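You operate a simulated robot arm through the tools that you are given. There is no shell and no other tool. Be economical: measure what you need, move in short steps, check, and stop when the job is done.

Carry out the task below with a simulated two-armed robot. There is one attempt and no reset: what you move stays moved.

## Task
Sand the grey film off the tub's cedar block and put it back.
Fine: seat it in the wooden tray first; hold the tub still as it comes out and goes in; the sanding block goes back where it lay. What is to be rubbed or washed off counts as gone when no trace of it is left.
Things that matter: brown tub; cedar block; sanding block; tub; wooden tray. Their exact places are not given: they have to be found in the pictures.

The check looks at the end state, three seconds after you hand in, the way a careful person would. Anything else that was tipped, shoved, dropped, spilled or broken makes it a failure.

## Robot
Two 7-joint arms with two-finger parallel grippers on one trunk, on a base that drives. Base frame: it is fixed to the floor where the robot stands at the start and does not move with it; the origin is under the middle of the robot, x ahead of it, y to its left, z up. Units: mm, degrees, N and s.
The left shoulder is at the start at [70, 134, 1276], the right one opposite. With the tool pointing down near the work surface each hand reaches from about 100 to 640 mm from the robot's upright axis, wherever it stands, measured 20 degrees to its own side. Places, roughly: tub [600, 200, 1100]; wooden tray [600, -100, 1100]. Payload 1.57 kg a hand.
Tool frame (each hand has its own): the origin (TCP) lies between the finger pads and is the grasp point; the fingertips stand 30 mm ahead of it; z points along the fingers, y is the line along which they close. The gripper opens to 80 mm. The fingers are 17 mm wide and 12 mm thick; the gripper's body (40 by 82 mm) begins 80 mm behind the TCP.
Orientation is that of the tool frame in the base frame, as a unit quaternion [x, y, z, w]. With the fingers straight down and closing along the base's y, the tool's x points along the base's -x, its y along +y and its z along -z.

## Interface
- The arms move only by the tool move_arm. It takes "left_commands", "right_commands" or both (then of equal length, played together; a hand with none holds still); each is a list of rows, each a list of 3 entries, a list of its own where there are three numbers: the shift along the base's x, y, z in mm, then the turn, a rotation vector about the base's x, y, z in degrees, then the opening, from 0 (shut) to 1 (fully open). In form: [[[tx, ty, tz], [ax, ay, az], fingers], ...]. A call has 1 to 12 rows; each row shifts and turns the commanded pose from where the row before left it. Each row takes 0.2 s and may step no farther than 50 mm and 8.6 degrees from the row before; otherwise, or with a gripper value out of range, the whole call is refused. Where a pose cannot be reached the arm comes as near as it can. A force on the tool above 40 N (or 10 N above the force at the start of the call, whichever is more), or a blocked arm, ends the call early, and 0.2 s more pass. Each finger travels about 153 mm/s and halts on what it meets, pressing with about 27 N; the grip force reading is that of the motor and also rises with nothing between the fingers. The clock runs only during rows and for 0.2 s after the last one: add rows that do not move to give the fingers time. The reply holds the time, the measured pose of the TCP, the force on the tool along the base axes, the opening and the grip force, in the units named above and with some noise, with the torque about the TCP (base axes, N m) and any sound that the robot's microphone picked up.
- Cameras (640 x 400 px; columns grow to the right, rows downward): "scene" is now at [129.6, -2.3, 1514.1]; the picture's right is [-0.03, -1.00, 0.00], its down [-0.55, 0.02, -0.83] and it looks along [0.83, -0.03, -0.55] (base axes); focal length 244 px, centre (320, 200). "left" rides on the left gripper at [72, 7, -122] in its tool frame; the picture's right is [-0.09, 1.00, 0.00], its down [-0.84, -0.08, -0.54] and it looks along [-0.54, -0.05, 0.84] (tool axes); focal length 238 px, centre (320, 200). "right" rides on the right gripper at [72, -7, -122] in its tool frame; the picture's right is [0.09, 1.00, 0.00], its down [-0.84, 0.08, -0.54] and it looks along [-0.54, 0.05, 0.84] (tool axes); focal length 238 px, centre (320, 200).
- capture(camera): a new picture of that camera. The clock stands still meanwhile.
- move_column(by): slides the trunk up (or, below 0, down) by that many mm; the arms and the scene camera ride with it, the base frame stays. It gives what a move gives, with no picture.
- roll_base(legs): drives the robot by 1 to 6 legs, each [ahead, left, turn to the left] in mm, mm and degrees, along the robot's own axes; the way and the turn of a leg run together, so that a leg with both is an arc; at most 1500 mm and 180 degrees a leg. The arms and the cameras ride along, it lands a little off, and it stops where it bumps. It gives what a move gives.
- head_to(pan, tilt): turns the head with the scene camera to pan (to the left, within 86 degrees either way) and tilt (down, from -29 to 69), counted from straight ahead of the robot. It gives what a move gives.
- pixel_to_xyz(camera, pixels): for up to 12 pixels [column, row] of the newest picture of that camera ("zoom" is the newest enlarged one), the place [x, y, z] in the base frame of the surface seen there, good to about 2 mm, but the place of the scene camera against the robot may be out by one fixed shift of up to 18 mm in any direction. The clock stands still meanwhile.
- zoom(camera, box): a new picture of the part [left, top, right, bottom] of that camera's present view, enlarged. The clock stands still meanwhile.
- finish_job(): hands the job in; it is judged then, once.

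Go step by step. Measure first, check grasps and placings, and put right what went wrong. The budget is 80 turns and 58 pictures, counting those below and the enlarged ones. Unless the task says otherwise, let go and move clear before handing in, and close with one line.

The tools are called after ">>>" as a command line: name --argument value ..., lists and objects as JSON in quotes. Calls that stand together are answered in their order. move_arm: Moves the arms, as the interface text tells. Its arguments: {"type":"object","properties":{"left_commands":{"type":"array","items":{"type":"array"}},"right_commands":{"type":"array","items":{"type":"array"}}},"required":[]} The other tools are called the same way: move_column (by) slides the trunk up or down; roll_base (legs) drives the base; head_to (pan, tilt) turns the head that bears the scene camera; capture (camera) takes a picture; pixel_to_xyz (camera, pixels) gives the place of the surface under pixels of a picture; zoom (camera, box) takes an enlarged picture of a part of a camera's view; finish_job () hands the job in.

At the start:

```text
t: 0.0
left_tcp_pos: [422.8, 282.6, 1296.1]
left_ee_rot: [0.0, 1.0, 0.0, 0.001]
left_contact_force: [-1.0, 0.4, 0.2]
left_torque: [0.03, 0.01, 0.03]
left_width: 80.0
left_finger_force: 0.1
right_tcp_pos: [382.3, -76.7, 1296.2]
right_ee_rot: [0.0, 1.0, 0.0, 0.001]
right_contact_force: [-0.7, 0.9, -0.1]
right_torque: [0.02, -0.04, 0.02]
right_width: 79.9
right_finger_force: 0.1
trunk travel left (down, up): [-850.0, 90.0]
robot x, y, heading: [-3.2, 2.1, 0.1]
head pan, tilt: [-1.9, 33.6]
```

scene: 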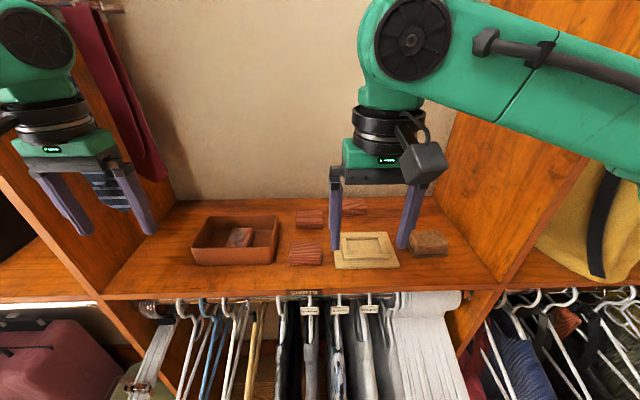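
right: 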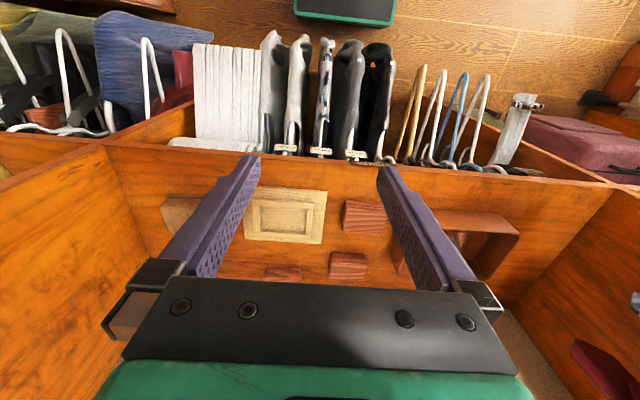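
left: 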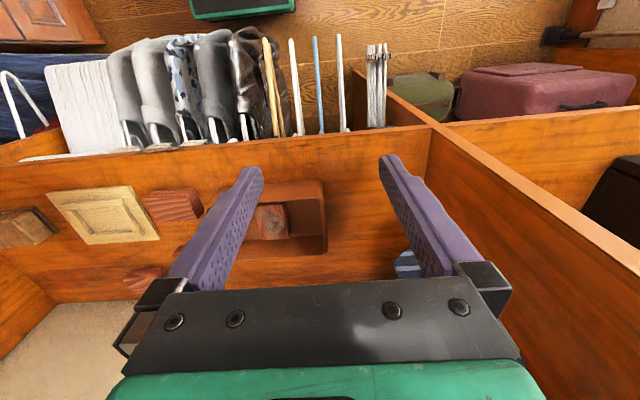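

The scene shows the tub near (236,240) with a block inside, the tray at (366,250), and the sanding block probably at (430,242). I'll zoom in and measure these.

>>> zoom --camera "scene" --box '[180, 190, 330, 284]'

>>> pixel_to_xyz --camera "scene" --pixels '[[200, 220], [277, 219], [273, 262], [194, 262], [240, 236], [366, 250], [342, 236], [386, 235], [398, 265], [336, 267], [430, 238], [305, 250]]'

>>> zoom --camera "scene" --box '[320, 190, 470, 284]'

```text
4.26 times, centred on (255, 237) of scene
```

zoom: 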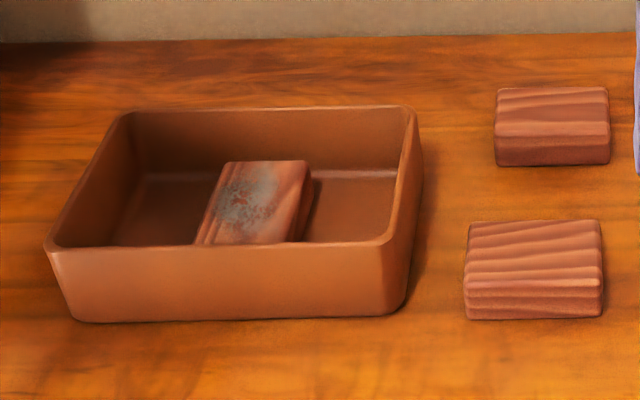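

```text
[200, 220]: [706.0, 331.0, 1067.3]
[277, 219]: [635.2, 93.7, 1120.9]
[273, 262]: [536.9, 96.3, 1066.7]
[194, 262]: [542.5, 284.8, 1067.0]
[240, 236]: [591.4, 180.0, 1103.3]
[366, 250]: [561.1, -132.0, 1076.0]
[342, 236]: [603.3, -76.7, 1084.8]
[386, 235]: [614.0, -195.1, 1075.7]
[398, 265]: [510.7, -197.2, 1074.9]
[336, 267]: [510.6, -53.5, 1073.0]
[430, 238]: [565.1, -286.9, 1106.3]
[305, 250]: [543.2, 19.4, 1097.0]
```

```text
4.26 times, centred on (395, 237) of scene
```

zoom: 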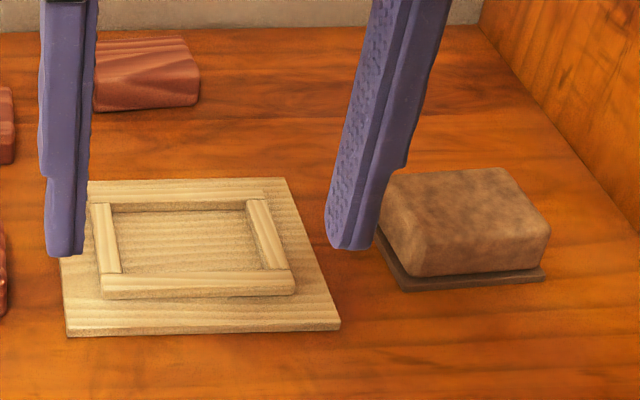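

Three loose cedar blocks are decoys; the one with grey film is in the tub. The sanding block has its dark sole down. I'll check against the scene-camera offset using the hand cameras.

>>> zoom --camera "left" --box '[220, 150, 380, 280]'

>>> pixel_to_xyz --camera "left" --pixels '[[270, 222], [258, 206], [285, 205], [287, 236], [322, 182], [325, 250], [46, 191], [134, 186], [158, 239], [85, 244]]'

>>> zoom --camera "right" --box '[140, 150, 540, 290]'

>>> pixel_to_xyz --camera "right" --pixels '[[285, 215], [328, 191], [321, 244], [244, 238], [252, 203], [320, 206], [312, 237], [182, 210], [365, 215], [347, 263], [283, 273]]'

```text
3.08 times, centred on (300, 215) of left
```

zoom: 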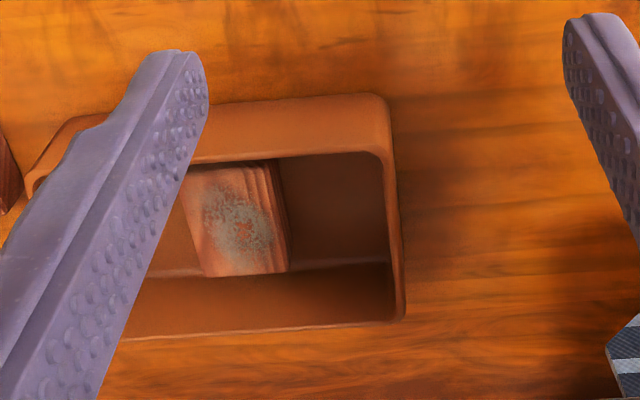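

```text
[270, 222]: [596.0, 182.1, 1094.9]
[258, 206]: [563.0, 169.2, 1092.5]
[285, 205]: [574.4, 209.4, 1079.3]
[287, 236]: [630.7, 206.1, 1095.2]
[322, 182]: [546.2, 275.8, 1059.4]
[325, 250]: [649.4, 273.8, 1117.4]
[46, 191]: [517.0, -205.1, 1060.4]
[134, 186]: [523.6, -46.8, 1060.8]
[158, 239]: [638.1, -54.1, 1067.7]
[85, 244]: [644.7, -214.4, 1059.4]
```

```text
1.60 times, centred on (340, 220) of right
```

zoom: 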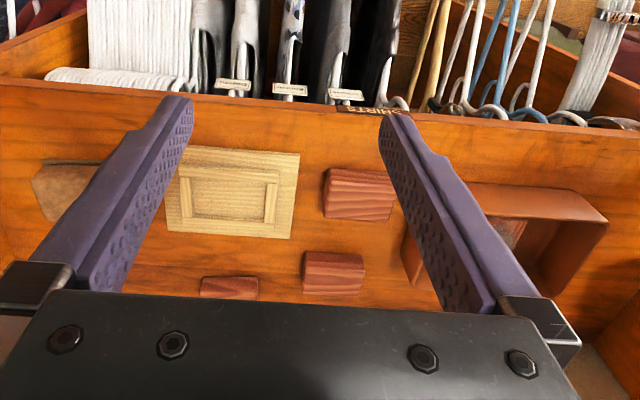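

```text
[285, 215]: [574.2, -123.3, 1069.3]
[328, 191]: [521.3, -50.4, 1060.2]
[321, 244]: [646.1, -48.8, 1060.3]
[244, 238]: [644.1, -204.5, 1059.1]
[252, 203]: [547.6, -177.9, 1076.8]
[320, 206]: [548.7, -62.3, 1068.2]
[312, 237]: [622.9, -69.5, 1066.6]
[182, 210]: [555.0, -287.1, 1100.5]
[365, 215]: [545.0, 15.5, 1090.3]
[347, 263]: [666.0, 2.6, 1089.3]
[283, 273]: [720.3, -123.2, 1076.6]
```

Table height is 1060 in the hand cameras, so the scene camera reads about 7 mm high. I'll move both hands for clear views: left over the tub, right toward the tray and sanding block.

>>> move_arm --left_commands '[[[0, -48, 0], [0, 0, 0], 1], [[0, -45, 0], [0, 0, 0], 1], [[0, 0, 0], [0, 0, 0], 1]]' --right_commands '[[[0, -45, 0], [0, 0, 0], 1], [[0, -45, 0], [0, 0, 0], 1], [[0, -45, 0], [0, 0, 0], 1]]'

>>> capture --camera "left"

>>> capture --camera "right"

```text
t: 0.8
left_tcp_pos: [420.7, 190.0, 1294.4]
left_ee_rot: [0.0, 1.0, 0.0, 0.002]
left_contact_force: [-0.5, -0.9, 0.9]
left_torque: [-0.01, -0.04, 0.0]
left_width: 79.8
left_finger_force: 0.0
right_tcp_pos: [381.5, -214.3, 1295.4]
right_ee_rot: [-0.001, 1.0, 0.001, 0.001]
right_contact_force: [-0.3, 0.6, -0.1]
right_torque: [-0.01, -0.01, 0.0]
right_width: 79.9
right_finger_force: 0.0
trunk travel left (down, up): [-850.0, 90.0]
robot x, y, heading: [4.2, -0.4, -0.3]
head pan, tilt: [-1.9, 33.6]
```

```text
50 pictures are left
```

left: 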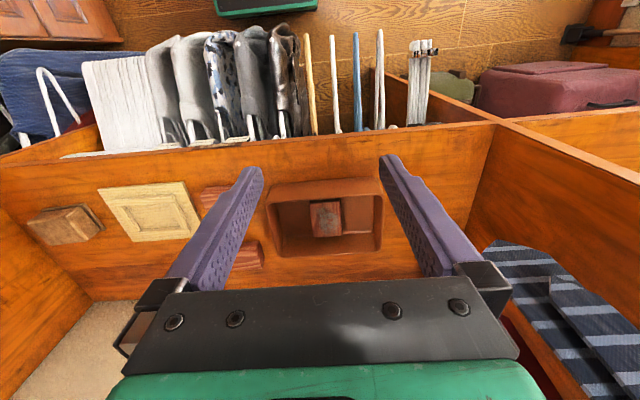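

```text
49 pictures are left
```

right: 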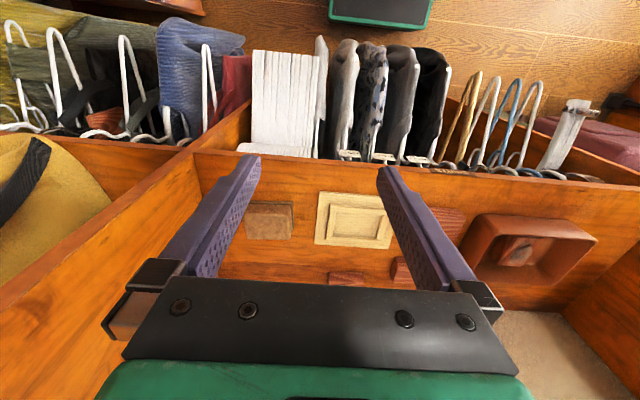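

Both views are clear now. I'll zoom for detail and measure.

>>> zoom --camera "left" --box '[255, 165, 395, 265]'

>>> pixel_to_xyz --camera "left" --pixels '[[312, 204], [339, 203], [342, 234], [314, 235], [376, 188], [377, 245], [269, 193], [278, 248], [360, 230], [325, 218], [325, 184], [377, 215]]'

>>> zoom --camera "right" --box '[230, 170, 410, 290]'

>>> pixel_to_xyz --camera "right" --pixels '[[248, 205], [291, 206], [289, 236], [249, 236], [355, 219], [330, 207], [380, 209], [378, 240], [327, 233], [320, 192], [391, 248], [316, 243]]'

```text
4.00 times, centred on (325, 215) of left
```

zoom: 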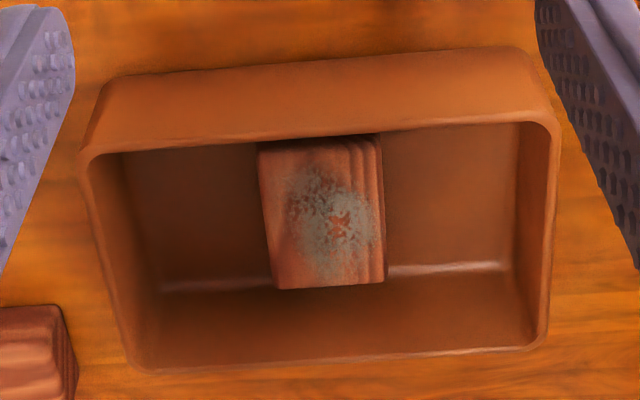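

```text
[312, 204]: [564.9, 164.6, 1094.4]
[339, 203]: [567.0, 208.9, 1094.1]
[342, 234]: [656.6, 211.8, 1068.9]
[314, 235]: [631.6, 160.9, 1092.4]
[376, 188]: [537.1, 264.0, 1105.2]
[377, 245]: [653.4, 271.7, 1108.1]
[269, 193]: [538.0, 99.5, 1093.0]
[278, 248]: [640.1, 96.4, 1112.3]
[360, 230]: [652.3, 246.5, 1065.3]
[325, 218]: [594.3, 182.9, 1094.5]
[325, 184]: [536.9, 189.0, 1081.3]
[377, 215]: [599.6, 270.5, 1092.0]
```

```text
3.33 times, centred on (320, 230) of right
```

zoom: 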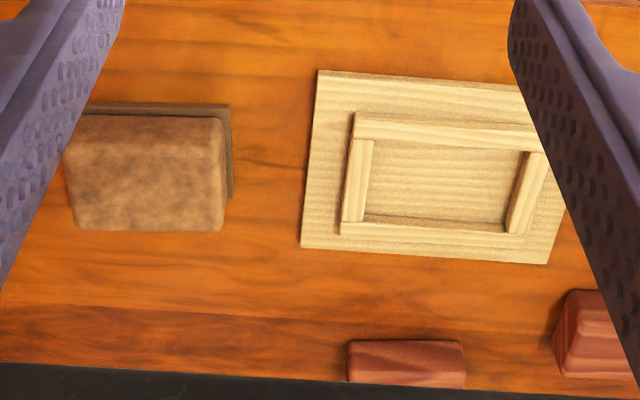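

```text
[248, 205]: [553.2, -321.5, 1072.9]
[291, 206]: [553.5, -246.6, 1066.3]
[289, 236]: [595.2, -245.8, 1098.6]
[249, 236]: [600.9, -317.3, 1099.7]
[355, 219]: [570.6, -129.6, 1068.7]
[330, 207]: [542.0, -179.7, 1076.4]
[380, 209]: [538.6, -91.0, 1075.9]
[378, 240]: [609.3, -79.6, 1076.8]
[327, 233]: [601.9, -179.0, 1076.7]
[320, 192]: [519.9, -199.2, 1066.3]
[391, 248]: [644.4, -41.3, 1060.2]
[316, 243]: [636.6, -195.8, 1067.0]
```

The cedar block spans about x 564–630, y 163–210, with its top at 1094. The tray recess is longer along y, so the block needs a 90° turn. Plan: the left hand pinches the tub's left wall and the right hand does the rest. The right hand is out of reach at y≈187, so I'll roll ahead and left a little.

>>> roll_base --legs '[[50, 120, 0]]'

>>> capture --camera "left"

>>> capture --camera "right"

```text
t: 2.1
left_tcp_pos: [469.3, 302.8, 1296.6]
left_ee_rot: [0.001, 1.0, 0.001, 0.001]
left_contact_force: [-0.4, 0.8, 0.2]
left_torque: [0.0, -0.03, -0.02]
left_width: 79.8
left_finger_force: 0.0
right_tcp_pos: [430.0, -99.5, 1294.8]
right_ee_rot: [0.0, 1.0, 0.002, 0.0]
right_contact_force: [-0.2, 0.5, -0.4]
right_torque: [0.0, -0.01, 0.02]
right_width: 79.8
right_finger_force: 0.1
trunk travel left (down, up): [-850.0, 90.0]
robot x, y, heading: [48.2, 116.9, -0.3]
head pan, tilt: [-1.9, 33.6]
```

```text
46 pictures are left
```

left: 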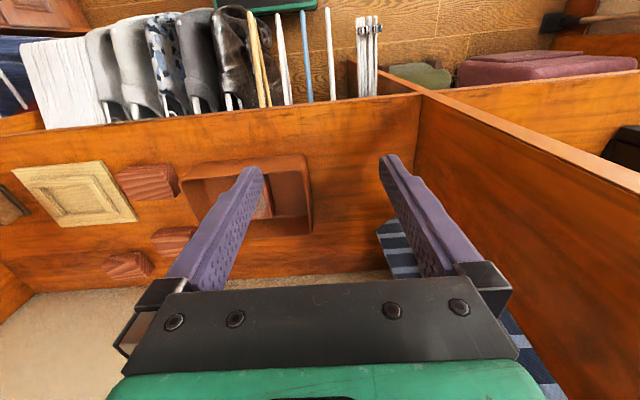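

```text
45 pictures are left
```

right: 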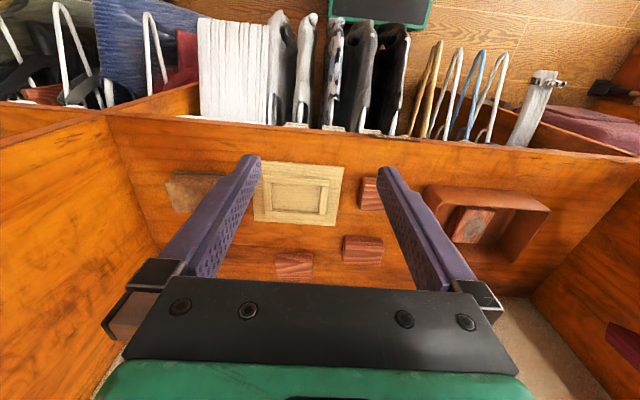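

Roll was fine. I'll measure the shelf's left side wall and the tub's left rim, and bring the left hand closer with a -15° tilt about x.

>>> pixel_to_xyz --camera "left" --pixels '[[416, 150], [440, 180], [306, 190], [311, 225], [303, 160], [311, 233]]'

>>> move_arm --left_commands '[[[15, -8, -30], [-5, 0, 0], 1], [[15, -8, -30], [-5, 0, 0], 1], [[10, -8, -20], [-5, 0, 0], 1], [[0, 0, 0], [0, 0, 0], 1]]'

>>> capture --camera "left"

```text
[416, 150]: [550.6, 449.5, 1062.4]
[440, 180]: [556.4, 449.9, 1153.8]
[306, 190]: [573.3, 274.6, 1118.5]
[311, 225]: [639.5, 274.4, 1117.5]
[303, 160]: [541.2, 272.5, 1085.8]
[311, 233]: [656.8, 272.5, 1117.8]
```

```text
t: 3.1
left_tcp_pos: [513.6, 282.0, 1214.3]
left_ee_rot: [0.001, 0.991, -0.131, 0.001]
left_contact_force: [-0.2, -0.5, 0.5]
left_torque: [0.01, 0.01, 0.01]
left_width: 79.8
left_finger_force: 0.0
right_tcp_pos: [430.2, -96.5, 1294.4]
right_ee_rot: [0.001, 1.0, 0.0, 0.0]
right_contact_force: [-0.3, 0.3, 0.0]
right_torque: [0.01, 0.04, -0.02]
right_width: 79.8
right_finger_force: 0.0
trunk travel left (down, up): [-850.0, 90.0]
robot x, y, heading: [51.4, 116.9, -0.2]
head pan, tilt: [-1.9, 33.6]
```

```text
44 pictures are left
```

left: 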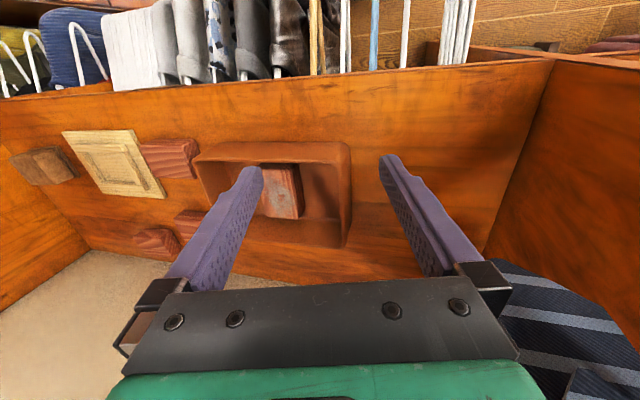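

The left rim runs from about (343,145) to (348,240). I'll zoom in on it.

>>> zoom --camera "left" --box '[260, 130, 380, 260]'

```text
3.08 times, centred on (320, 195) of left
```

zoom: 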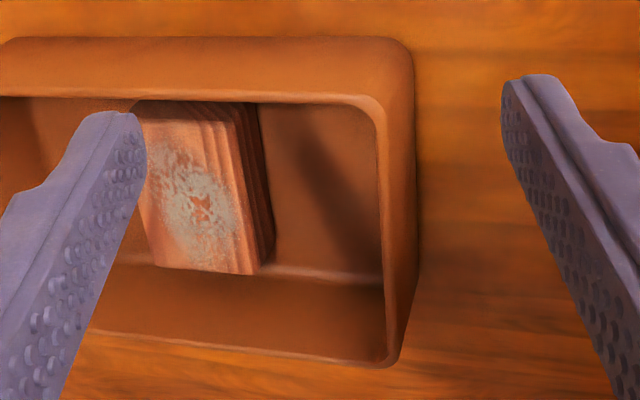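

>>> pixel_to_xyz --camera "zoom" --pixels '[[372, 220], [379, 220], [383, 220], [387, 220], [392, 220], [400, 220], [410, 220], [415, 220], [423, 220], [384, 160], [386, 290], [393, 340]]'

```text
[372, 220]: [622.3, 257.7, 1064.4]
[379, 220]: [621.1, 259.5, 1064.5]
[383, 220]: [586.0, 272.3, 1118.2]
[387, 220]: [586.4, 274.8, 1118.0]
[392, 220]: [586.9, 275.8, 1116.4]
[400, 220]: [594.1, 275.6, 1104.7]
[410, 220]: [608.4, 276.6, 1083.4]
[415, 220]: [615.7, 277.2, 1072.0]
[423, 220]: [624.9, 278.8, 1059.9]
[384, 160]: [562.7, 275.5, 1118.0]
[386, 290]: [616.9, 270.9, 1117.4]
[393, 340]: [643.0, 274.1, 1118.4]
```

The left wall is vertical (y≈271–276, rim at z≈1118). I'll undo the x tilt and tilt 30° about y instead. That keeps the pads flush with the wall while the body leans away from the right hand.

>>> move_arm --left_commands '[[[0, -3, 0], [7.5, 0, 0], 0.5], [[0, -3, 0], [7.5, 0, 0], 0.5], [[10, -2.5, 0], [0, -7.5, 0], 0.5], [[10, 0, -10], [0, -7.5, 0], 0.5], [[15, 0, -15], [0, -7.5, 0], 0.5], [[15, 0, -15], [0, -7.5, 0], 0.5], [[0, 0, 0], [0, 0, 0], 0.5]]'

>>> capture --camera "left"

>>> capture --camera "scene"

```text
t: 4.7
left_tcp_pos: [561.8, 274.1, 1176.7]
left_ee_rot: [0.001, 0.966, 0.0, 0.259]
left_contact_force: [-0.6, 0.9, 0.5]
left_torque: [0.02, 0.01, 0.0]
left_width: 40.0
left_finger_force: 0.2
right_tcp_pos: [432.5, -95.7, 1295.3]
right_ee_rot: [0.001, 1.0, 0.0, 0.0]
right_contact_force: [-1.1, 0.2, -0.2]
right_torque: [0.01, 0.0, 0.01]
right_width: 79.9
right_finger_force: 0.1
trunk travel left (down, up): [-850.0, 90.0]
robot x, y, heading: [52.8, 117.3, 0.2]
head pan, tilt: [-1.9, 33.6]
```

```text
42 pictures are left
```

left: 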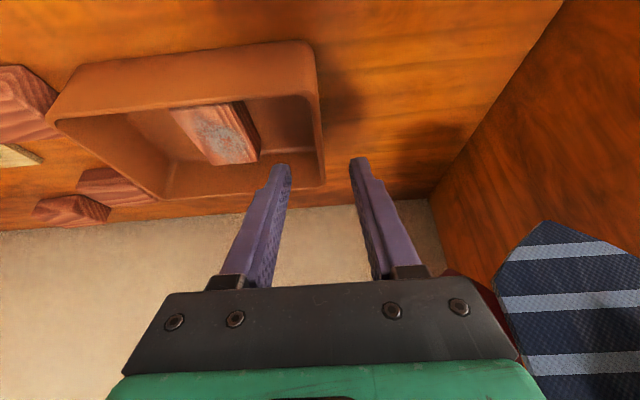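

```text
41 pictures are left
```

scene: 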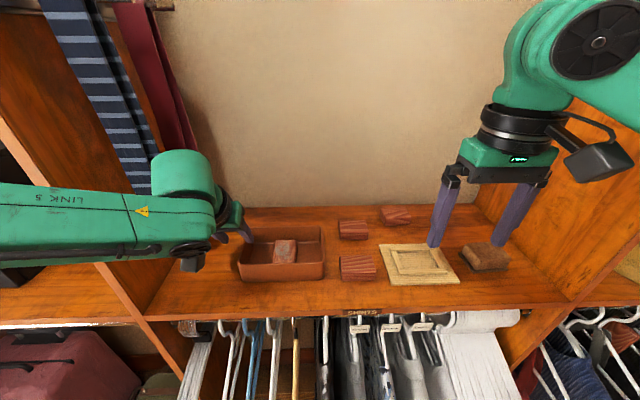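

The fingers straddle the left wall from above. I'll lower them and close gently in stages.

>>> move_arm --left_commands '[[[8, -0.3, -27], [0, 0, 0], 0.5], [[8, -0.3, -26], [0, 0, 0], 0.5], [[0, 0, 0], [0, 0, 0], 0.3], [[0, 0, 0], [0, 0, 0], 0.2], [[0, 0, 0], [0, 0, 0], 0.12]]'

>>> zoom --camera "left" --box '[240, 100, 400, 200]'

```text
t: 5.9
left_tcp_pos: [578.8, 274.8, 1122.1]
left_ee_rot: [0.002, 0.966, 0.001, 0.259]
left_contact_force: [0.1, 0.2, 0.5]
left_torque: [0.01, 0.02, -0.02]
left_width: 9.5
left_finger_force: 0.0
right_tcp_pos: [432.4, -95.3, 1293.9]
right_ee_rot: [0.001, 1.0, 0.0, 0.0]
right_contact_force: [0.1, 0.9, -0.4]
right_torque: [-0.03, 0.0, 0.0]
right_width: 80.0
right_finger_force: 0.1
trunk travel left (down, up): [-850.0, 90.0]
robot x, y, heading: [46.3, 119.2, -0.1]
head pan, tilt: [-1.9, 33.6]
```

```text
4.00 times, centred on (320, 150) of left
```

zoom: 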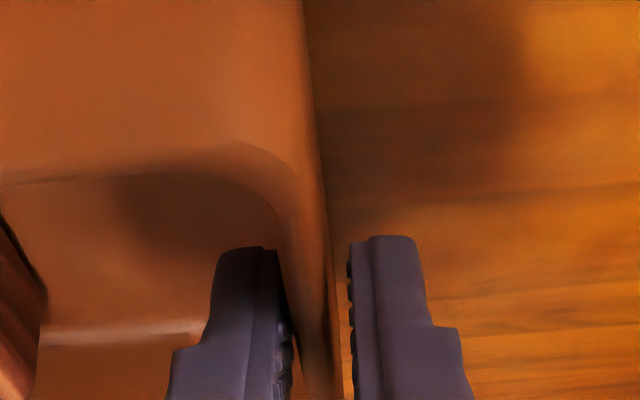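

The wall sits between the pads, slightly nearer the inner one. I'll nudge -0.7 mm and close.

>>> move_arm --left_commands '[[[0, -0.7, 0], [0, 0, 0], 0.1], [[0, 0, 0], [0, 0, 0], 0.08], [[0, 0, 0], [0, 0, 0], 0.05], [[0, 0, 0], [0, 0, 0], 0], [[0, 0, 0], [0, 0, 0], 0]]' --right_commands '[[[40, 20, 0], [0, 0, 0], 0.9], [[40, 30, 0], [0, 0, 0], 0.9], [[20, 48, 0], [0, 0, 0], 0.9], [[20, 48, 0], [0, 0, 0], 0.9], [[0, 48, 0], [0, 0, 0], 0.9]]'

>>> capture --camera "right"

```text
refused: row 3 steps farther than a row can; nothing moved
```

```text
39 pictures are left
```

right: 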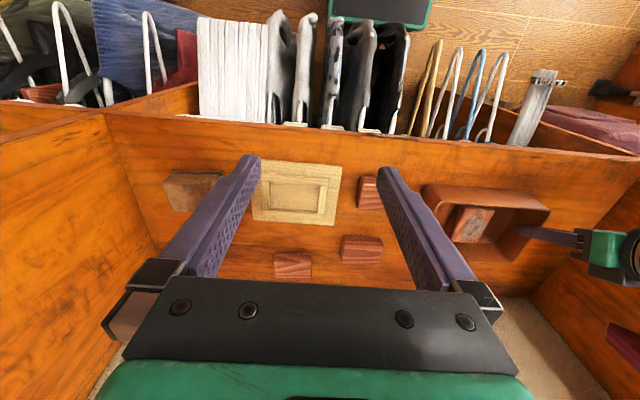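

That call was refused because a step was too long, so I'll resend it with shorter steps.

>>> move_arm --left_commands '[[[0, -0.7, 0], [0, 0, 0], 0.1], [[0, 0, 0], [0, 0, 0], 0.08], [[0, 0, 0], [0, 0, 0], 0.05], [[0, 0, 0], [0, 0, 0], 0], [[0, 0, 0], [0, 0, 0], 0], [[0, 0, 0], [0, 0, 0], 0], [[0, 0, 0], [0, 0, 0], 0]]' --right_commands '[[[20, 35, 0], [0, 0, 0], 0.9], [[20, 35, 0], [0, 0, 0], 0.9], [[20, 40, 0], [0, 0, 0], 0.9], [[20, 40, 0], [0, 0, 0], 0.9], [[0, 45, 0], [0, 0, 0], 0.9], [[0, 40, 0], [0, 0, 0], 0.9], [[0, 0, 0], [0, 0, 0], 0.9]]'

>>> capture --camera "right"

```text
t: 7.5
left_tcp_pos: [578.9, 274.0, 1122.2]
left_ee_rot: [0.0, 0.966, 0.001, 0.259]
left_contact_force: [0.2, 0.8, 0.6]
left_torque: [-0.15, 0.23, -0.05]
left_width: 5.0
left_finger_force: 24.8
right_tcp_pos: [511.7, 142.3, 1297.2]
right_ee_rot: [0.001, 1.0, 0.0, 0.0]
right_contact_force: [-0.5, -0.4, -0.1]
right_torque: [0.02, -0.03, 0.0]
right_width: 72.0
right_finger_force: 0.1
trunk travel left (down, up): [-850.0, 90.0]
robot x, y, heading: [50.8, 116.6, -0.1]
head pan, tilt: [-1.9, 33.6]
```

```text
38 pictures are left
```

right: 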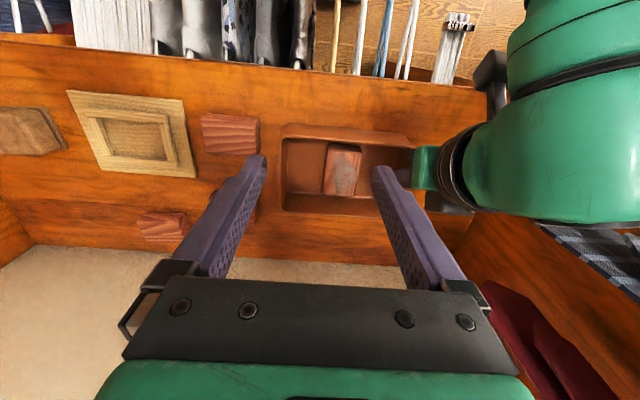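

The tub is held, with the wall pinched at 5 mm. Next I'll measure the block accurately from the right camera.

>>> zoom --camera "right" --box '[270, 120, 414, 210]'

```text
4.44 times, centred on (342, 165) of right
```

zoom: 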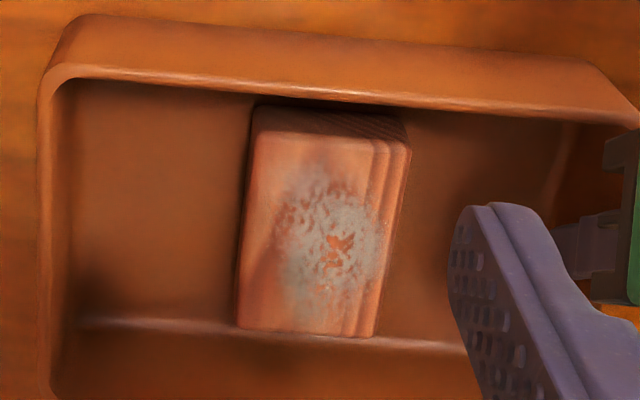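

>>> pixel_to_xyz --camera "zoom" --pixels '[[258, 135], [402, 146], [372, 332], [244, 324], [330, 240], [252, 230], [386, 240], [325, 145], [310, 327], [150, 200], [392, 230]]'

```text
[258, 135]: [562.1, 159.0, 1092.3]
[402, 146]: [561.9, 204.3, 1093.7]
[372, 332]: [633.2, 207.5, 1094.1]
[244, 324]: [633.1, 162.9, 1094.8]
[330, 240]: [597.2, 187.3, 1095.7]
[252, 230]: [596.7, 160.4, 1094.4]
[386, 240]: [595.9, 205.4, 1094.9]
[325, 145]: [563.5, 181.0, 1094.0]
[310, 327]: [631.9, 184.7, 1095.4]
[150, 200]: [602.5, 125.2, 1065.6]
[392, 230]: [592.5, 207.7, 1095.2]
```

Block centre is about (598, 184.5), yaw about +3°, size 74×48 and top at 1094.5. I'll move the right hand above it and go part-way down.

>>> move_arm --right_commands '[[[30, 14, 0], [0, 0, 3], 0.95], [[30, 14, -20], [0, 0, 0], 0.95], [[26.3, 14.2, -40], [0, 0, 0], 0.95], [[0, 0, -45], [0, 0, 0], 0.95], [[0, 0, -40], [0, 0, 0], 0.95], [[0, 0, 0], [0, 0, 0], 0.95]]'

>>> capture --camera "right"

>>> capture --camera "scene"

```text
t: 8.9
left_tcp_pos: [577.8, 273.6, 1122.6]
left_ee_rot: [0.002, 0.966, -0.001, 0.258]
left_contact_force: [0.2, -0.1, 0.5]
left_torque: [0.24, 0.05, 0.01]
left_width: 4.7
left_finger_force: 25.4
right_tcp_pos: [561.6, 165.8, 1175.4]
right_ee_rot: [-0.026, 1.0, 0.001, 0.0]
right_contact_force: [0.0, -0.4, -0.2]
right_torque: [0.0, 0.01, 0.05]
right_width: 76.1
right_finger_force: 0.1
right hand out of reach, approached as far as the arm can: row 2, 3
trunk travel left (down, up): [-850.0, 90.0]
robot x, y, heading: [50.3, 116.0, 0.0]
head pan, tilt: [-1.9, 33.6]
```

```text
36 pictures are left
```

right: 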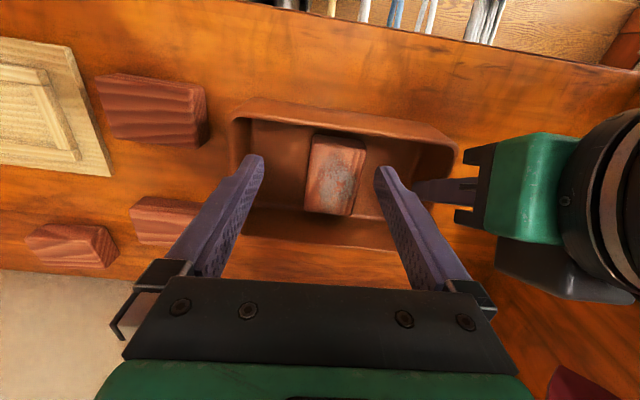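

```text
35 pictures are left
```

scene: 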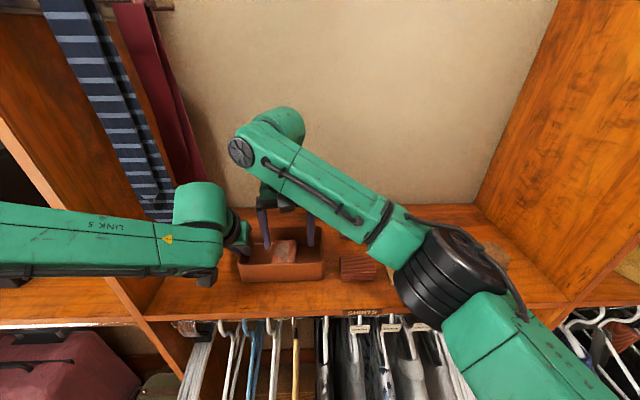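

The right arm hit its reach limit while higher up and stopped at (562,166). I'll try to finish the approach at this lower height.

>>> move_arm --right_commands '[[[12, 6, -8], [0, 0, 0], 0.95], [[12, 6, -8], [0, 0, 0], 0.95], [[0, 0, 0], [0, 0, 0], 0.95]]'

```text
t: 9.7
left_tcp_pos: [579.7, 273.9, 1123.0]
left_ee_rot: [0.001, 0.966, 0.0, 0.259]
left_contact_force: [0.5, 0.5, -0.9]
left_torque: [-0.04, 0.17, 0.0]
left_width: 4.6
left_finger_force: 24.9
right_tcp_pos: [584.3, 177.7, 1159.2]
right_ee_rot: [-0.025, 1.0, 0.0, 0.0]
right_contact_force: [0.5, -0.2, -0.1]
right_torque: [-0.01, 0.0, 0.01]
right_width: 75.8
right_finger_force: 0.0
trunk travel left (down, up): [-850.0, 90.0]
robot x, y, heading: [48.0, 116.9, -0.2]
head pan, tilt: [-1.9, 33.6]
```

Reachable. I'll finish positioning over the block and look.

>>> move_arm --right_commands '[[[12.7, 6.8, -8], [0, 0, 0], 0.95], [[0, 0, -11], [0, 0, 0], 0.95], [[0, 0, 0], [0, 0, 0], 0.95]]'

>>> capture --camera "right"

```text
t: 10.5
left_tcp_pos: [580.6, 273.1, 1123.5]
left_ee_rot: [0.001, 0.966, 0.001, 0.258]
left_contact_force: [0.0, -0.8, -0.3]
left_torque: [-0.04, 0.03, 0.04]
left_width: 4.7
left_finger_force: 25.1
right_tcp_pos: [592.5, 180.8, 1139.5]
right_ee_rot: [-0.025, 1.0, 0.0, 0.001]
right_contact_force: [0.4, 0.8, -0.8]
right_torque: [0.0, -0.03, 0.03]
right_width: 75.9
right_finger_force: 0.0
right hand out of reach, approached as far as the arm can: row 1
trunk travel left (down, up): [-850.0, 90.0]
robot x, y, heading: [51.9, 119.2, -0.0]
head pan, tilt: [-1.9, 33.6]
```

```text
34 pictures are left
```

right: 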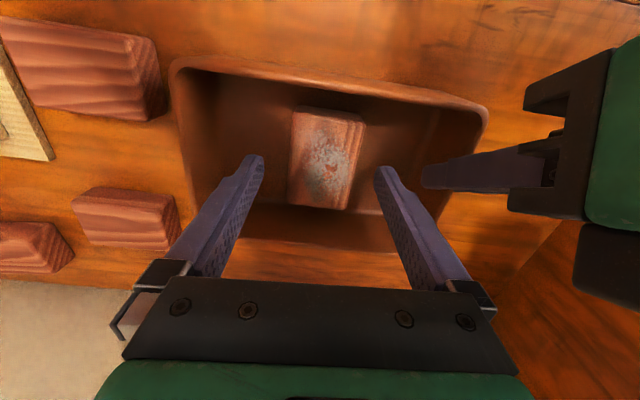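

Reach at this height ends near x≈592. A straight lift at x≈585 works and is only 12 mm off the block's centre. I'll shift there and descend to z=1107.

>>> move_arm --right_commands '[[[-7, 3, -5], [0, 0, 0], 0.95], [[0, 0, -14], [0, 0, 0], 0.95], [[0, 0, -13.5], [0, 0, 0], 0.95], [[0, 0, 0], [0, 0, 0], 0.95]]'

>>> capture --camera "right"

```text
t: 11.5
left_tcp_pos: [579.5, 273.3, 1122.0]
left_ee_rot: [0.001, 0.966, 0.0, 0.258]
left_contact_force: [0.0, 0.3, -0.3]
left_torque: [0.01, 0.04, -0.03]
left_width: 4.7
left_finger_force: 25.3
right_tcp_pos: [586.6, 182.7, 1105.6]
right_ee_rot: [-0.025, 1.0, 0.0, 0.0]
right_contact_force: [-0.1, 0.1, 0.1]
right_torque: [-0.03, 0.02, -0.02]
right_width: 75.7
right_finger_force: 0.1
trunk travel left (down, up): [-850.0, 90.0]
robot x, y, heading: [48.9, 117.3, -0.1]
head pan, tilt: [-1.9, 33.6]
```

```text
33 pictures are left
```

right: 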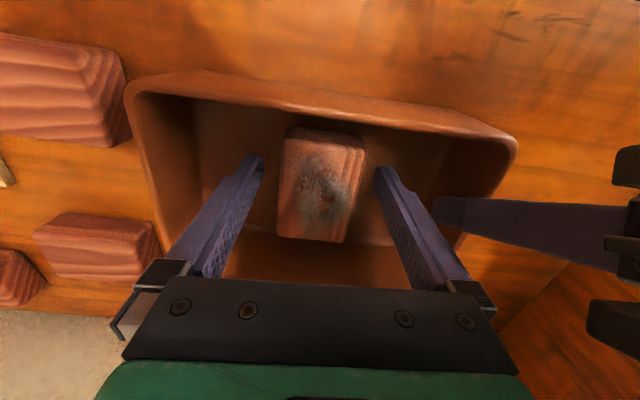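

The block is centred between the pads (tips at columns 262 and 375, block at about 320). I'll close on it.

>>> move_arm --right_commands '[[[0, 0, 0], [0, 0, 0], 0.72], [[0, 0, 0], [0, 0, 0], 0.62], [[0, 0, 0], [0, 0, 0], 0.5], [[0, 0, 0], [0, 0, 0], 0.4], [[0, 0, 0], [0, 0, 0], 0.4]]'

```text
t: 12.7
left_tcp_pos: [580.1, 273.4, 1122.9]
left_ee_rot: [-0.001, 0.966, 0.001, 0.259]
left_contact_force: [-0.4, 0.5, -0.1]
left_torque: [0.0, 0.02, -0.07]
left_width: 4.6
left_finger_force: 25.3
right_tcp_pos: [585.5, 183.4, 1105.3]
right_ee_rot: [-0.025, 1.0, 0.001, 0.0]
right_contact_force: [-0.1, -0.3, 0.1]
right_torque: [0.0, 0.02, -0.02]
right_width: 51.3
right_finger_force: 26.8
trunk travel left (down, up): [-850.0, 90.0]
robot x, y, heading: [50.1, 117.9, -0.1]
head pan, tilt: [-1.9, 33.6]
```

Gripped at 51 mm. I'll lift straight up 62 mm.

>>> move_arm --right_commands '[[[0, 0, 10], [0, 0, 0], 0.4], [[0, 0, 20], [0, 0, 0], 0.4], [[0, 0, 20], [0, 0, 0], 0.4], [[0, 0, 12], [0, 0, 0], 0.4], [[0, 0, 0], [0, 0, 0], 0.4]]'

>>> capture --camera "right"

```text
t: 13.9
left_tcp_pos: [579.6, 275.4, 1122.1]
left_ee_rot: [0.001, 0.966, 0.001, 0.259]
left_contact_force: [-1.0, 0.6, -0.3]
left_torque: [-0.01, 0.0, -0.02]
left_width: 4.8
left_finger_force: 24.7
right_tcp_pos: [585.3, 183.8, 1168.2]
right_ee_rot: [-0.026, 1.0, 0.0, 0.0]
right_contact_force: [0.6, 0.3, -0.9]
right_torque: [0.02, 0.02, 0.01]
right_width: 51.5
right_finger_force: 26.9
trunk travel left (down, up): [-850.0, 90.0]
robot x, y, heading: [50.1, 118.5, 0.1]
head pan, tilt: [-1.9, 33.6]
```

```text
32 pictures are left
```

right: 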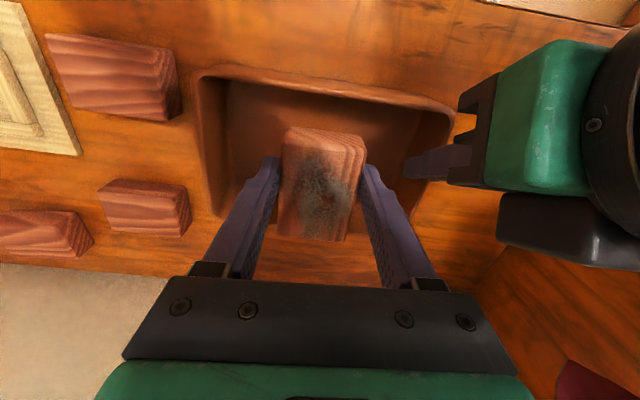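

Block is out, bottom about 9 mm above the rim, and the tub didn't move. I'll move it up and over toward the tray for a view of the recess.

>>> move_arm --right_commands '[[[-5, -35, 3], [0, 0, 0], 0.4], [[-10, -40, 10], [0, 0, 0], 0.4], [[-10, -45, 15], [0, 0, 0], 0.4], [[-10, -40, 20], [0, 0, -3], 0.4], [[0, 0, 0], [0, 0, 0], 0.4]]'

>>> capture --camera "right"

```text
t: 15.1
left_tcp_pos: [580.8, 274.0, 1121.0]
left_ee_rot: [0.002, 0.966, 0.0, 0.259]
left_contact_force: [0.2, -0.7, -0.2]
left_torque: [0.22, 0.06, 0.02]
left_width: 4.8
left_finger_force: 25.3
right_tcp_pos: [547.7, 24.6, 1217.8]
right_ee_rot: [0.001, 1.0, 0.0, 0.0]
right_contact_force: [-0.1, 0.4, -1.6]
right_torque: [0.01, -0.01, 0.0]
right_width: 51.2
right_finger_force: 26.9
trunk travel left (down, up): [-850.0, 90.0]
robot x, y, heading: [50.6, 117.2, 0.0]
head pan, tilt: [-1.9, 33.6]
```

```text
31 pictures are left
```

right: 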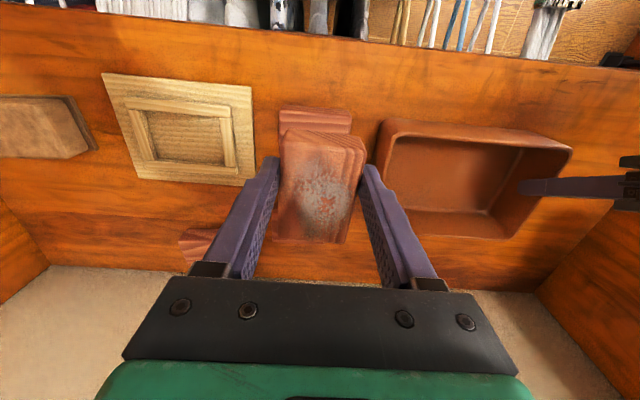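

Tray is fully visible at (180,130). I'll zoom to get the recess corners.

>>> zoom --camera "right" --box '[100, 75, 260, 175]'

```text
4.00 times, centred on (180, 125) of right
```

zoom: 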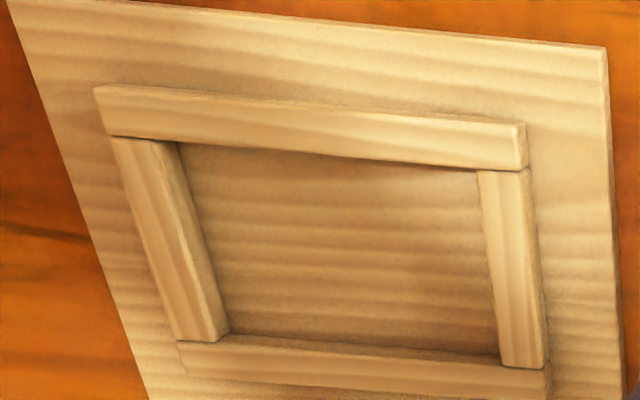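

>>> pixel_to_xyz --camera "zoom" --pixels '[[182, 150], [474, 174], [496, 350], [232, 330], [175, 145], [478, 172], [498, 353], [222, 338], [340, 250], [140, 220], [510, 260], [300, 120]]'

>>> pixel_to_xyz --camera "right" --pixels '[[285, 138], [364, 143], [344, 241], [279, 237], [320, 200]]'

```text
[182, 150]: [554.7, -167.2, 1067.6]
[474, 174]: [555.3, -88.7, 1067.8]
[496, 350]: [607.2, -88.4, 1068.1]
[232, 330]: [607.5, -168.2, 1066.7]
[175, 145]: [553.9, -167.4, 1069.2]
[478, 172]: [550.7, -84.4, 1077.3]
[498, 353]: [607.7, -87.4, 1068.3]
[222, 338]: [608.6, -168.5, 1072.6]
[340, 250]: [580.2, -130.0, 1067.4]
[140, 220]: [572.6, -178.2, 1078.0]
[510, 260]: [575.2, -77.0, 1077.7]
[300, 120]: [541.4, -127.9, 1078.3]
```

```text
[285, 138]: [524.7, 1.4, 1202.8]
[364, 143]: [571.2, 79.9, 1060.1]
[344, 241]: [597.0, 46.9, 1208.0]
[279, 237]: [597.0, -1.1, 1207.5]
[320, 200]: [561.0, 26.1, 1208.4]
```

Recess is x 551–608, y -168…-85, floor 1067.5 and rails 1077.5, so its centre is about (579.5, -126.5). I'll yaw the block +90° while moving over it. The left hand will also release the tub and rise.

>>> move_arm --left_commands '[[[0, 0, 0], [0, 0, 0], 0.1], [[0, 0, 0], [0, 0, 0], 0.2], [[0, 0, 0], [0, 0, 0], 0.3], [[0, 0, 0], [0, 0, 0], 0.3], [[-5, 0, 15], [0, 0, 0], 0.3], [[-10, 0, 20], [0, 0, 0], 0.3], [[-15, 0, 30], [0, 0, 0], 0.4], [[-15, 0, 30], [0, 0, 0], 0.4], [[-10, 0, 20], [0, 0, 0], 0.4], [[0, 0, 0], [0, 0, 0], 0.4], [[0, 0, 0], [0, 0, 0], 0.4], [[0, 0, 0], [0, 0, 0], 0.4]]' --right_commands '[[[0, -14, 0], [0, 0, 8.2], 0.4], [[0, -15, 0], [0, 0, 8.2], 0.4], [[0, -15, 0], [0, 0, 8.2], 0.4], [[0, -15, 0], [0, 0, 8.2], 0.4], [[0, -15, 0], [0, 0, 8.2], 0.4], [[0, -15, 0], [0, 0, 8.2], 0.4], [[0, -15, 0], [0, 0, 8.2], 0.4], [[0, -15, 0], [0, 0, 8.2], 0.4], [[5, -15, 0], [0, 0, 8.2], 0.4], [[10, -15, 0], [0, 0, 8.2], 0.4], [[16.8, -15, 0], [0, 0, 8], 0.4], [[0, 0, 0], [0, 0, 0], 0.4]]'

>>> capture --camera "right"

>>> capture --camera "scene"

```text
t: 17.7
left_tcp_pos: [522.2, 273.3, 1238.4]
left_ee_rot: [0.001, 0.966, 0.0, 0.258]
left_contact_force: [-0.3, -0.1, 0.2]
left_torque: [0.02, 0.02, 0.01]
left_width: 31.9
left_finger_force: 0.0
right_tcp_pos: [583.2, -140.4, 1216.7]
right_ee_rot: [-0.706, 0.708, 0.0, 0.0]
right_contact_force: [0.0, -0.3, 0.0]
right_torque: [0.01, -0.04, -0.01]
right_width: 51.3
right_finger_force: 26.3
trunk travel left (down, up): [-850.0, 90.0]
robot x, y, heading: [47.5, 118.2, -0.1]
head pan, tilt: [-1.9, 33.6]
```

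```text
29 pictures are left
```

right: 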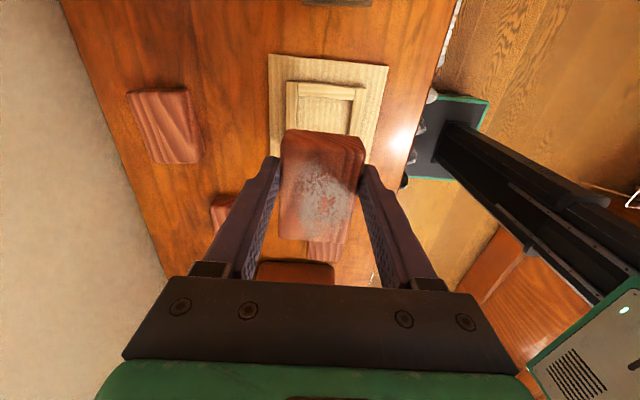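

```text
28 pictures are left
```

scene: 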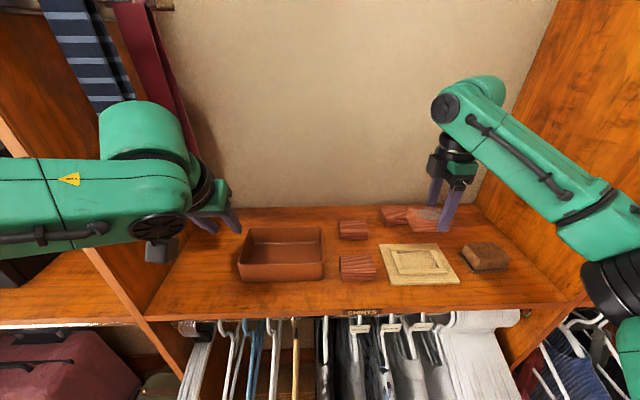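

Yaw is right and the block sits over the tray. I'll correct by (-2.8, +1.2), descend to about 9 mm above the rails, and look.

>>> move_arm --right_commands '[[[-2.8, 1.2, -30], [0, 0, 0], 0.4], [[0, 0, -35], [0, 0, 0], 0.4], [[0, 0, -25], [0, 0, 0], 0.4], [[0, 0, 0], [0, 0, 0], 0.4], [[0, 0, 0], [0, 0, 0], 0.4]]'

>>> zoom --camera "right" --box '[230, 90, 410, 250]'

>>> zoom --camera "scene" --box '[370, 190, 470, 290]'

```text
t: 18.9
left_tcp_pos: [522.9, 273.9, 1237.7]
left_ee_rot: [0.002, 0.966, 0.0, 0.258]
left_contact_force: [0.1, 0.0, 0.4]
left_torque: [0.01, -0.02, 0.06]
left_width: 32.1
left_finger_force: 0.0
right_tcp_pos: [579.1, -137.8, 1125.1]
right_ee_rot: [-0.707, 0.707, 0.001, -0.001]
right_contact_force: [-0.2, -0.4, -0.7]
right_torque: [-0.06, -0.03, -0.01]
right_width: 51.0
right_finger_force: 27.0
trunk travel left (down, up): [-850.0, 90.0]
robot x, y, heading: [50.4, 116.0, 0.0]
head pan, tilt: [-1.9, 33.6]
```

```text
2.50 times, centred on (320, 170) of right
```

zoom: 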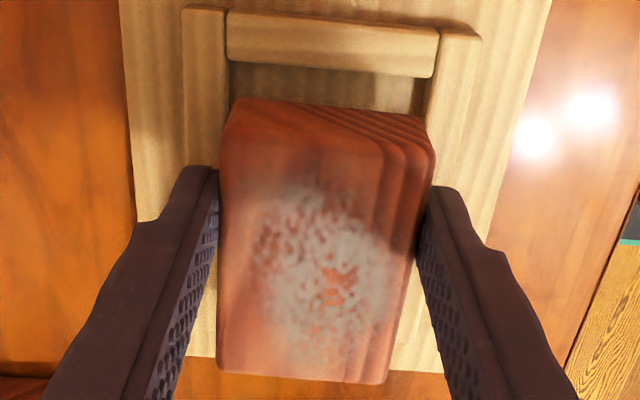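

```text
4.00 times, centred on (420, 240) of scene
```

zoom: 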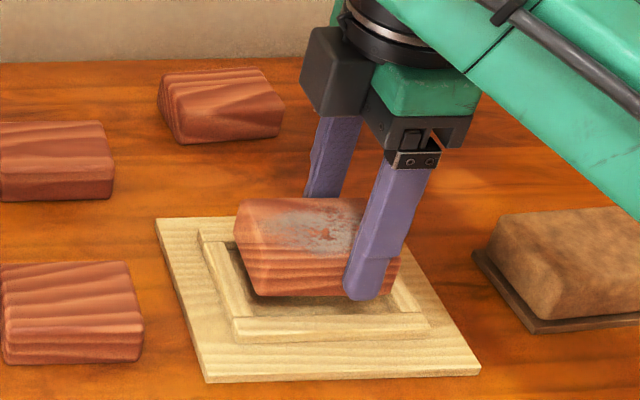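

I'll check alignment numerically with the right view.

>>> zoom --camera "right" --box '[260, 90, 380, 165]'

```text
5.33 times, centred on (320, 128) of right
```

zoom: 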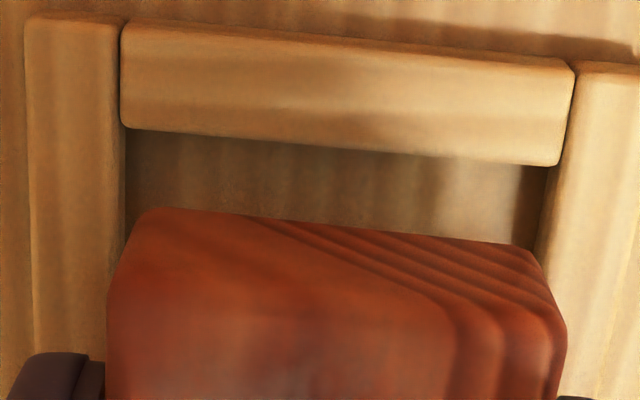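

>>> pixel_to_xyz --camera "zoom" --pixels '[[118, 180], [124, 140], [550, 200], [562, 160], [340, 140], [145, 218], [535, 258], [340, 230], [115, 310], [560, 320], [110, 380], [563, 380]]'

```text
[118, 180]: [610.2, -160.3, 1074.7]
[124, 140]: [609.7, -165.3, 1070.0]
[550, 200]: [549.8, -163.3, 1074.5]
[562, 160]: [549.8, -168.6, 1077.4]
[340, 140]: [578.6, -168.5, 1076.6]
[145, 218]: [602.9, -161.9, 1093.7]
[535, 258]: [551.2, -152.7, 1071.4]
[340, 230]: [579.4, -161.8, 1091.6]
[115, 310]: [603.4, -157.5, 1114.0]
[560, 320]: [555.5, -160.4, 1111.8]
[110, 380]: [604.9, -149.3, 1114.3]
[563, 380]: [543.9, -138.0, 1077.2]
```

Block is centred in x (555–605 within 550–610). It needs about -1.7 in y. I'll shift and lower it to the floor.

>>> move_arm --right_commands '[[[0, -1.7, 0], [0, 0, 0], 0.4], [[0, 0, -8], [0, 0, 0], 0.4], [[0, 0, -6], [0, 0, 0], 0.4], [[0, 0, -2], [0, 0, 0], 0.4], [[0, 0, 0], [0, 0, 0], 0.4]]'

>>> zoom --camera "scene" --box '[370, 190, 470, 290]'

```text
t: 20.1
left_tcp_pos: [523.1, 273.7, 1237.2]
left_ee_rot: [0.002, 0.966, 0.0, 0.259]
left_contact_force: [0.3, 0.8, 0.9]
left_torque: [-0.01, 0.01, 0.0]
left_width: 31.9
left_finger_force: 0.1
right_tcp_pos: [579.9, -139.3, 1109.6]
right_ee_rot: [-0.707, 0.708, 0.0, 0.0]
right_contact_force: [-0.3, 0.3, -0.6]
right_torque: [-0.03, 0.02, 0.01]
right_width: 50.9
right_finger_force: 27.2
trunk travel left (down, up): [-850.0, 90.0]
robot x, y, heading: [46.9, 119.9, -0.2]
head pan, tilt: [-1.9, 33.6]
```

```text
4.00 times, centred on (420, 240) of scene
```

zoom: 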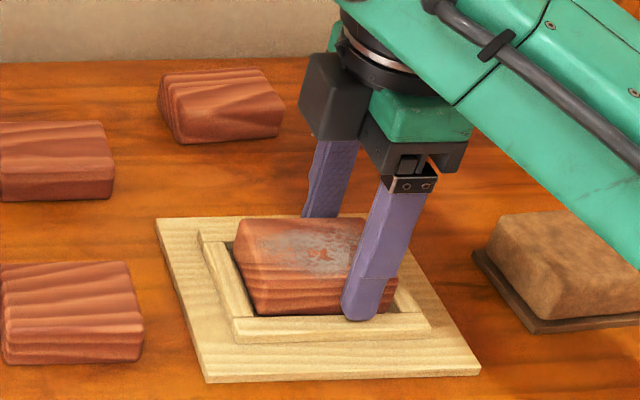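

The block is in the recess, about 1–2 mm above its floor, with the fingertips just clear of the rails. I'll release here and rise.

>>> move_arm --right_commands '[[[0, 0, 0], [0, 0, 0], 0.68], [[0, 0, 0], [0, 0, 0], 0.8], [[0, 0, 0], [0, 0, 0], 0.9], [[0, 0, 20], [0, 0, 0], 0.9], [[0, 0, 40], [0, 0, 0], 0.9], [[0, 0, 40], [0, 0, 0], 0.9], [[0, 0, 0], [0, 0, 0], 0.9]]'

>>> zoom --camera "scene" --box '[370, 190, 520, 290]'

```text
t: 21.7
left_tcp_pos: [523.1, 272.7, 1236.8]
left_ee_rot: [0.001, 0.966, 0.0, 0.26]
left_contact_force: [0.8, 0.1, -0.5]
left_torque: [0.0, 0.05, 0.02]
left_width: 31.8
left_finger_force: 0.1
right_tcp_pos: [579.1, -139.8, 1209.8]
right_ee_rot: [-0.706, 0.708, 0.001, -0.001]
right_contact_force: [0.3, -0.8, -0.5]
right_torque: [-0.02, 0.0, 0.0]
right_width: 72.0
right_finger_force: 0.0
trunk travel left (down, up): [-850.0, 90.0]
robot x, y, heading: [45.1, 116.6, 0.0]
head pan, tilt: [-1.9, 33.6]
```

```text
4.00 times, centred on (445, 240) of scene
```

zoom: 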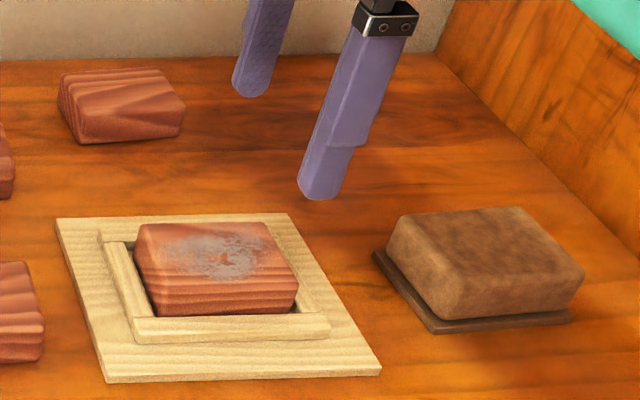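

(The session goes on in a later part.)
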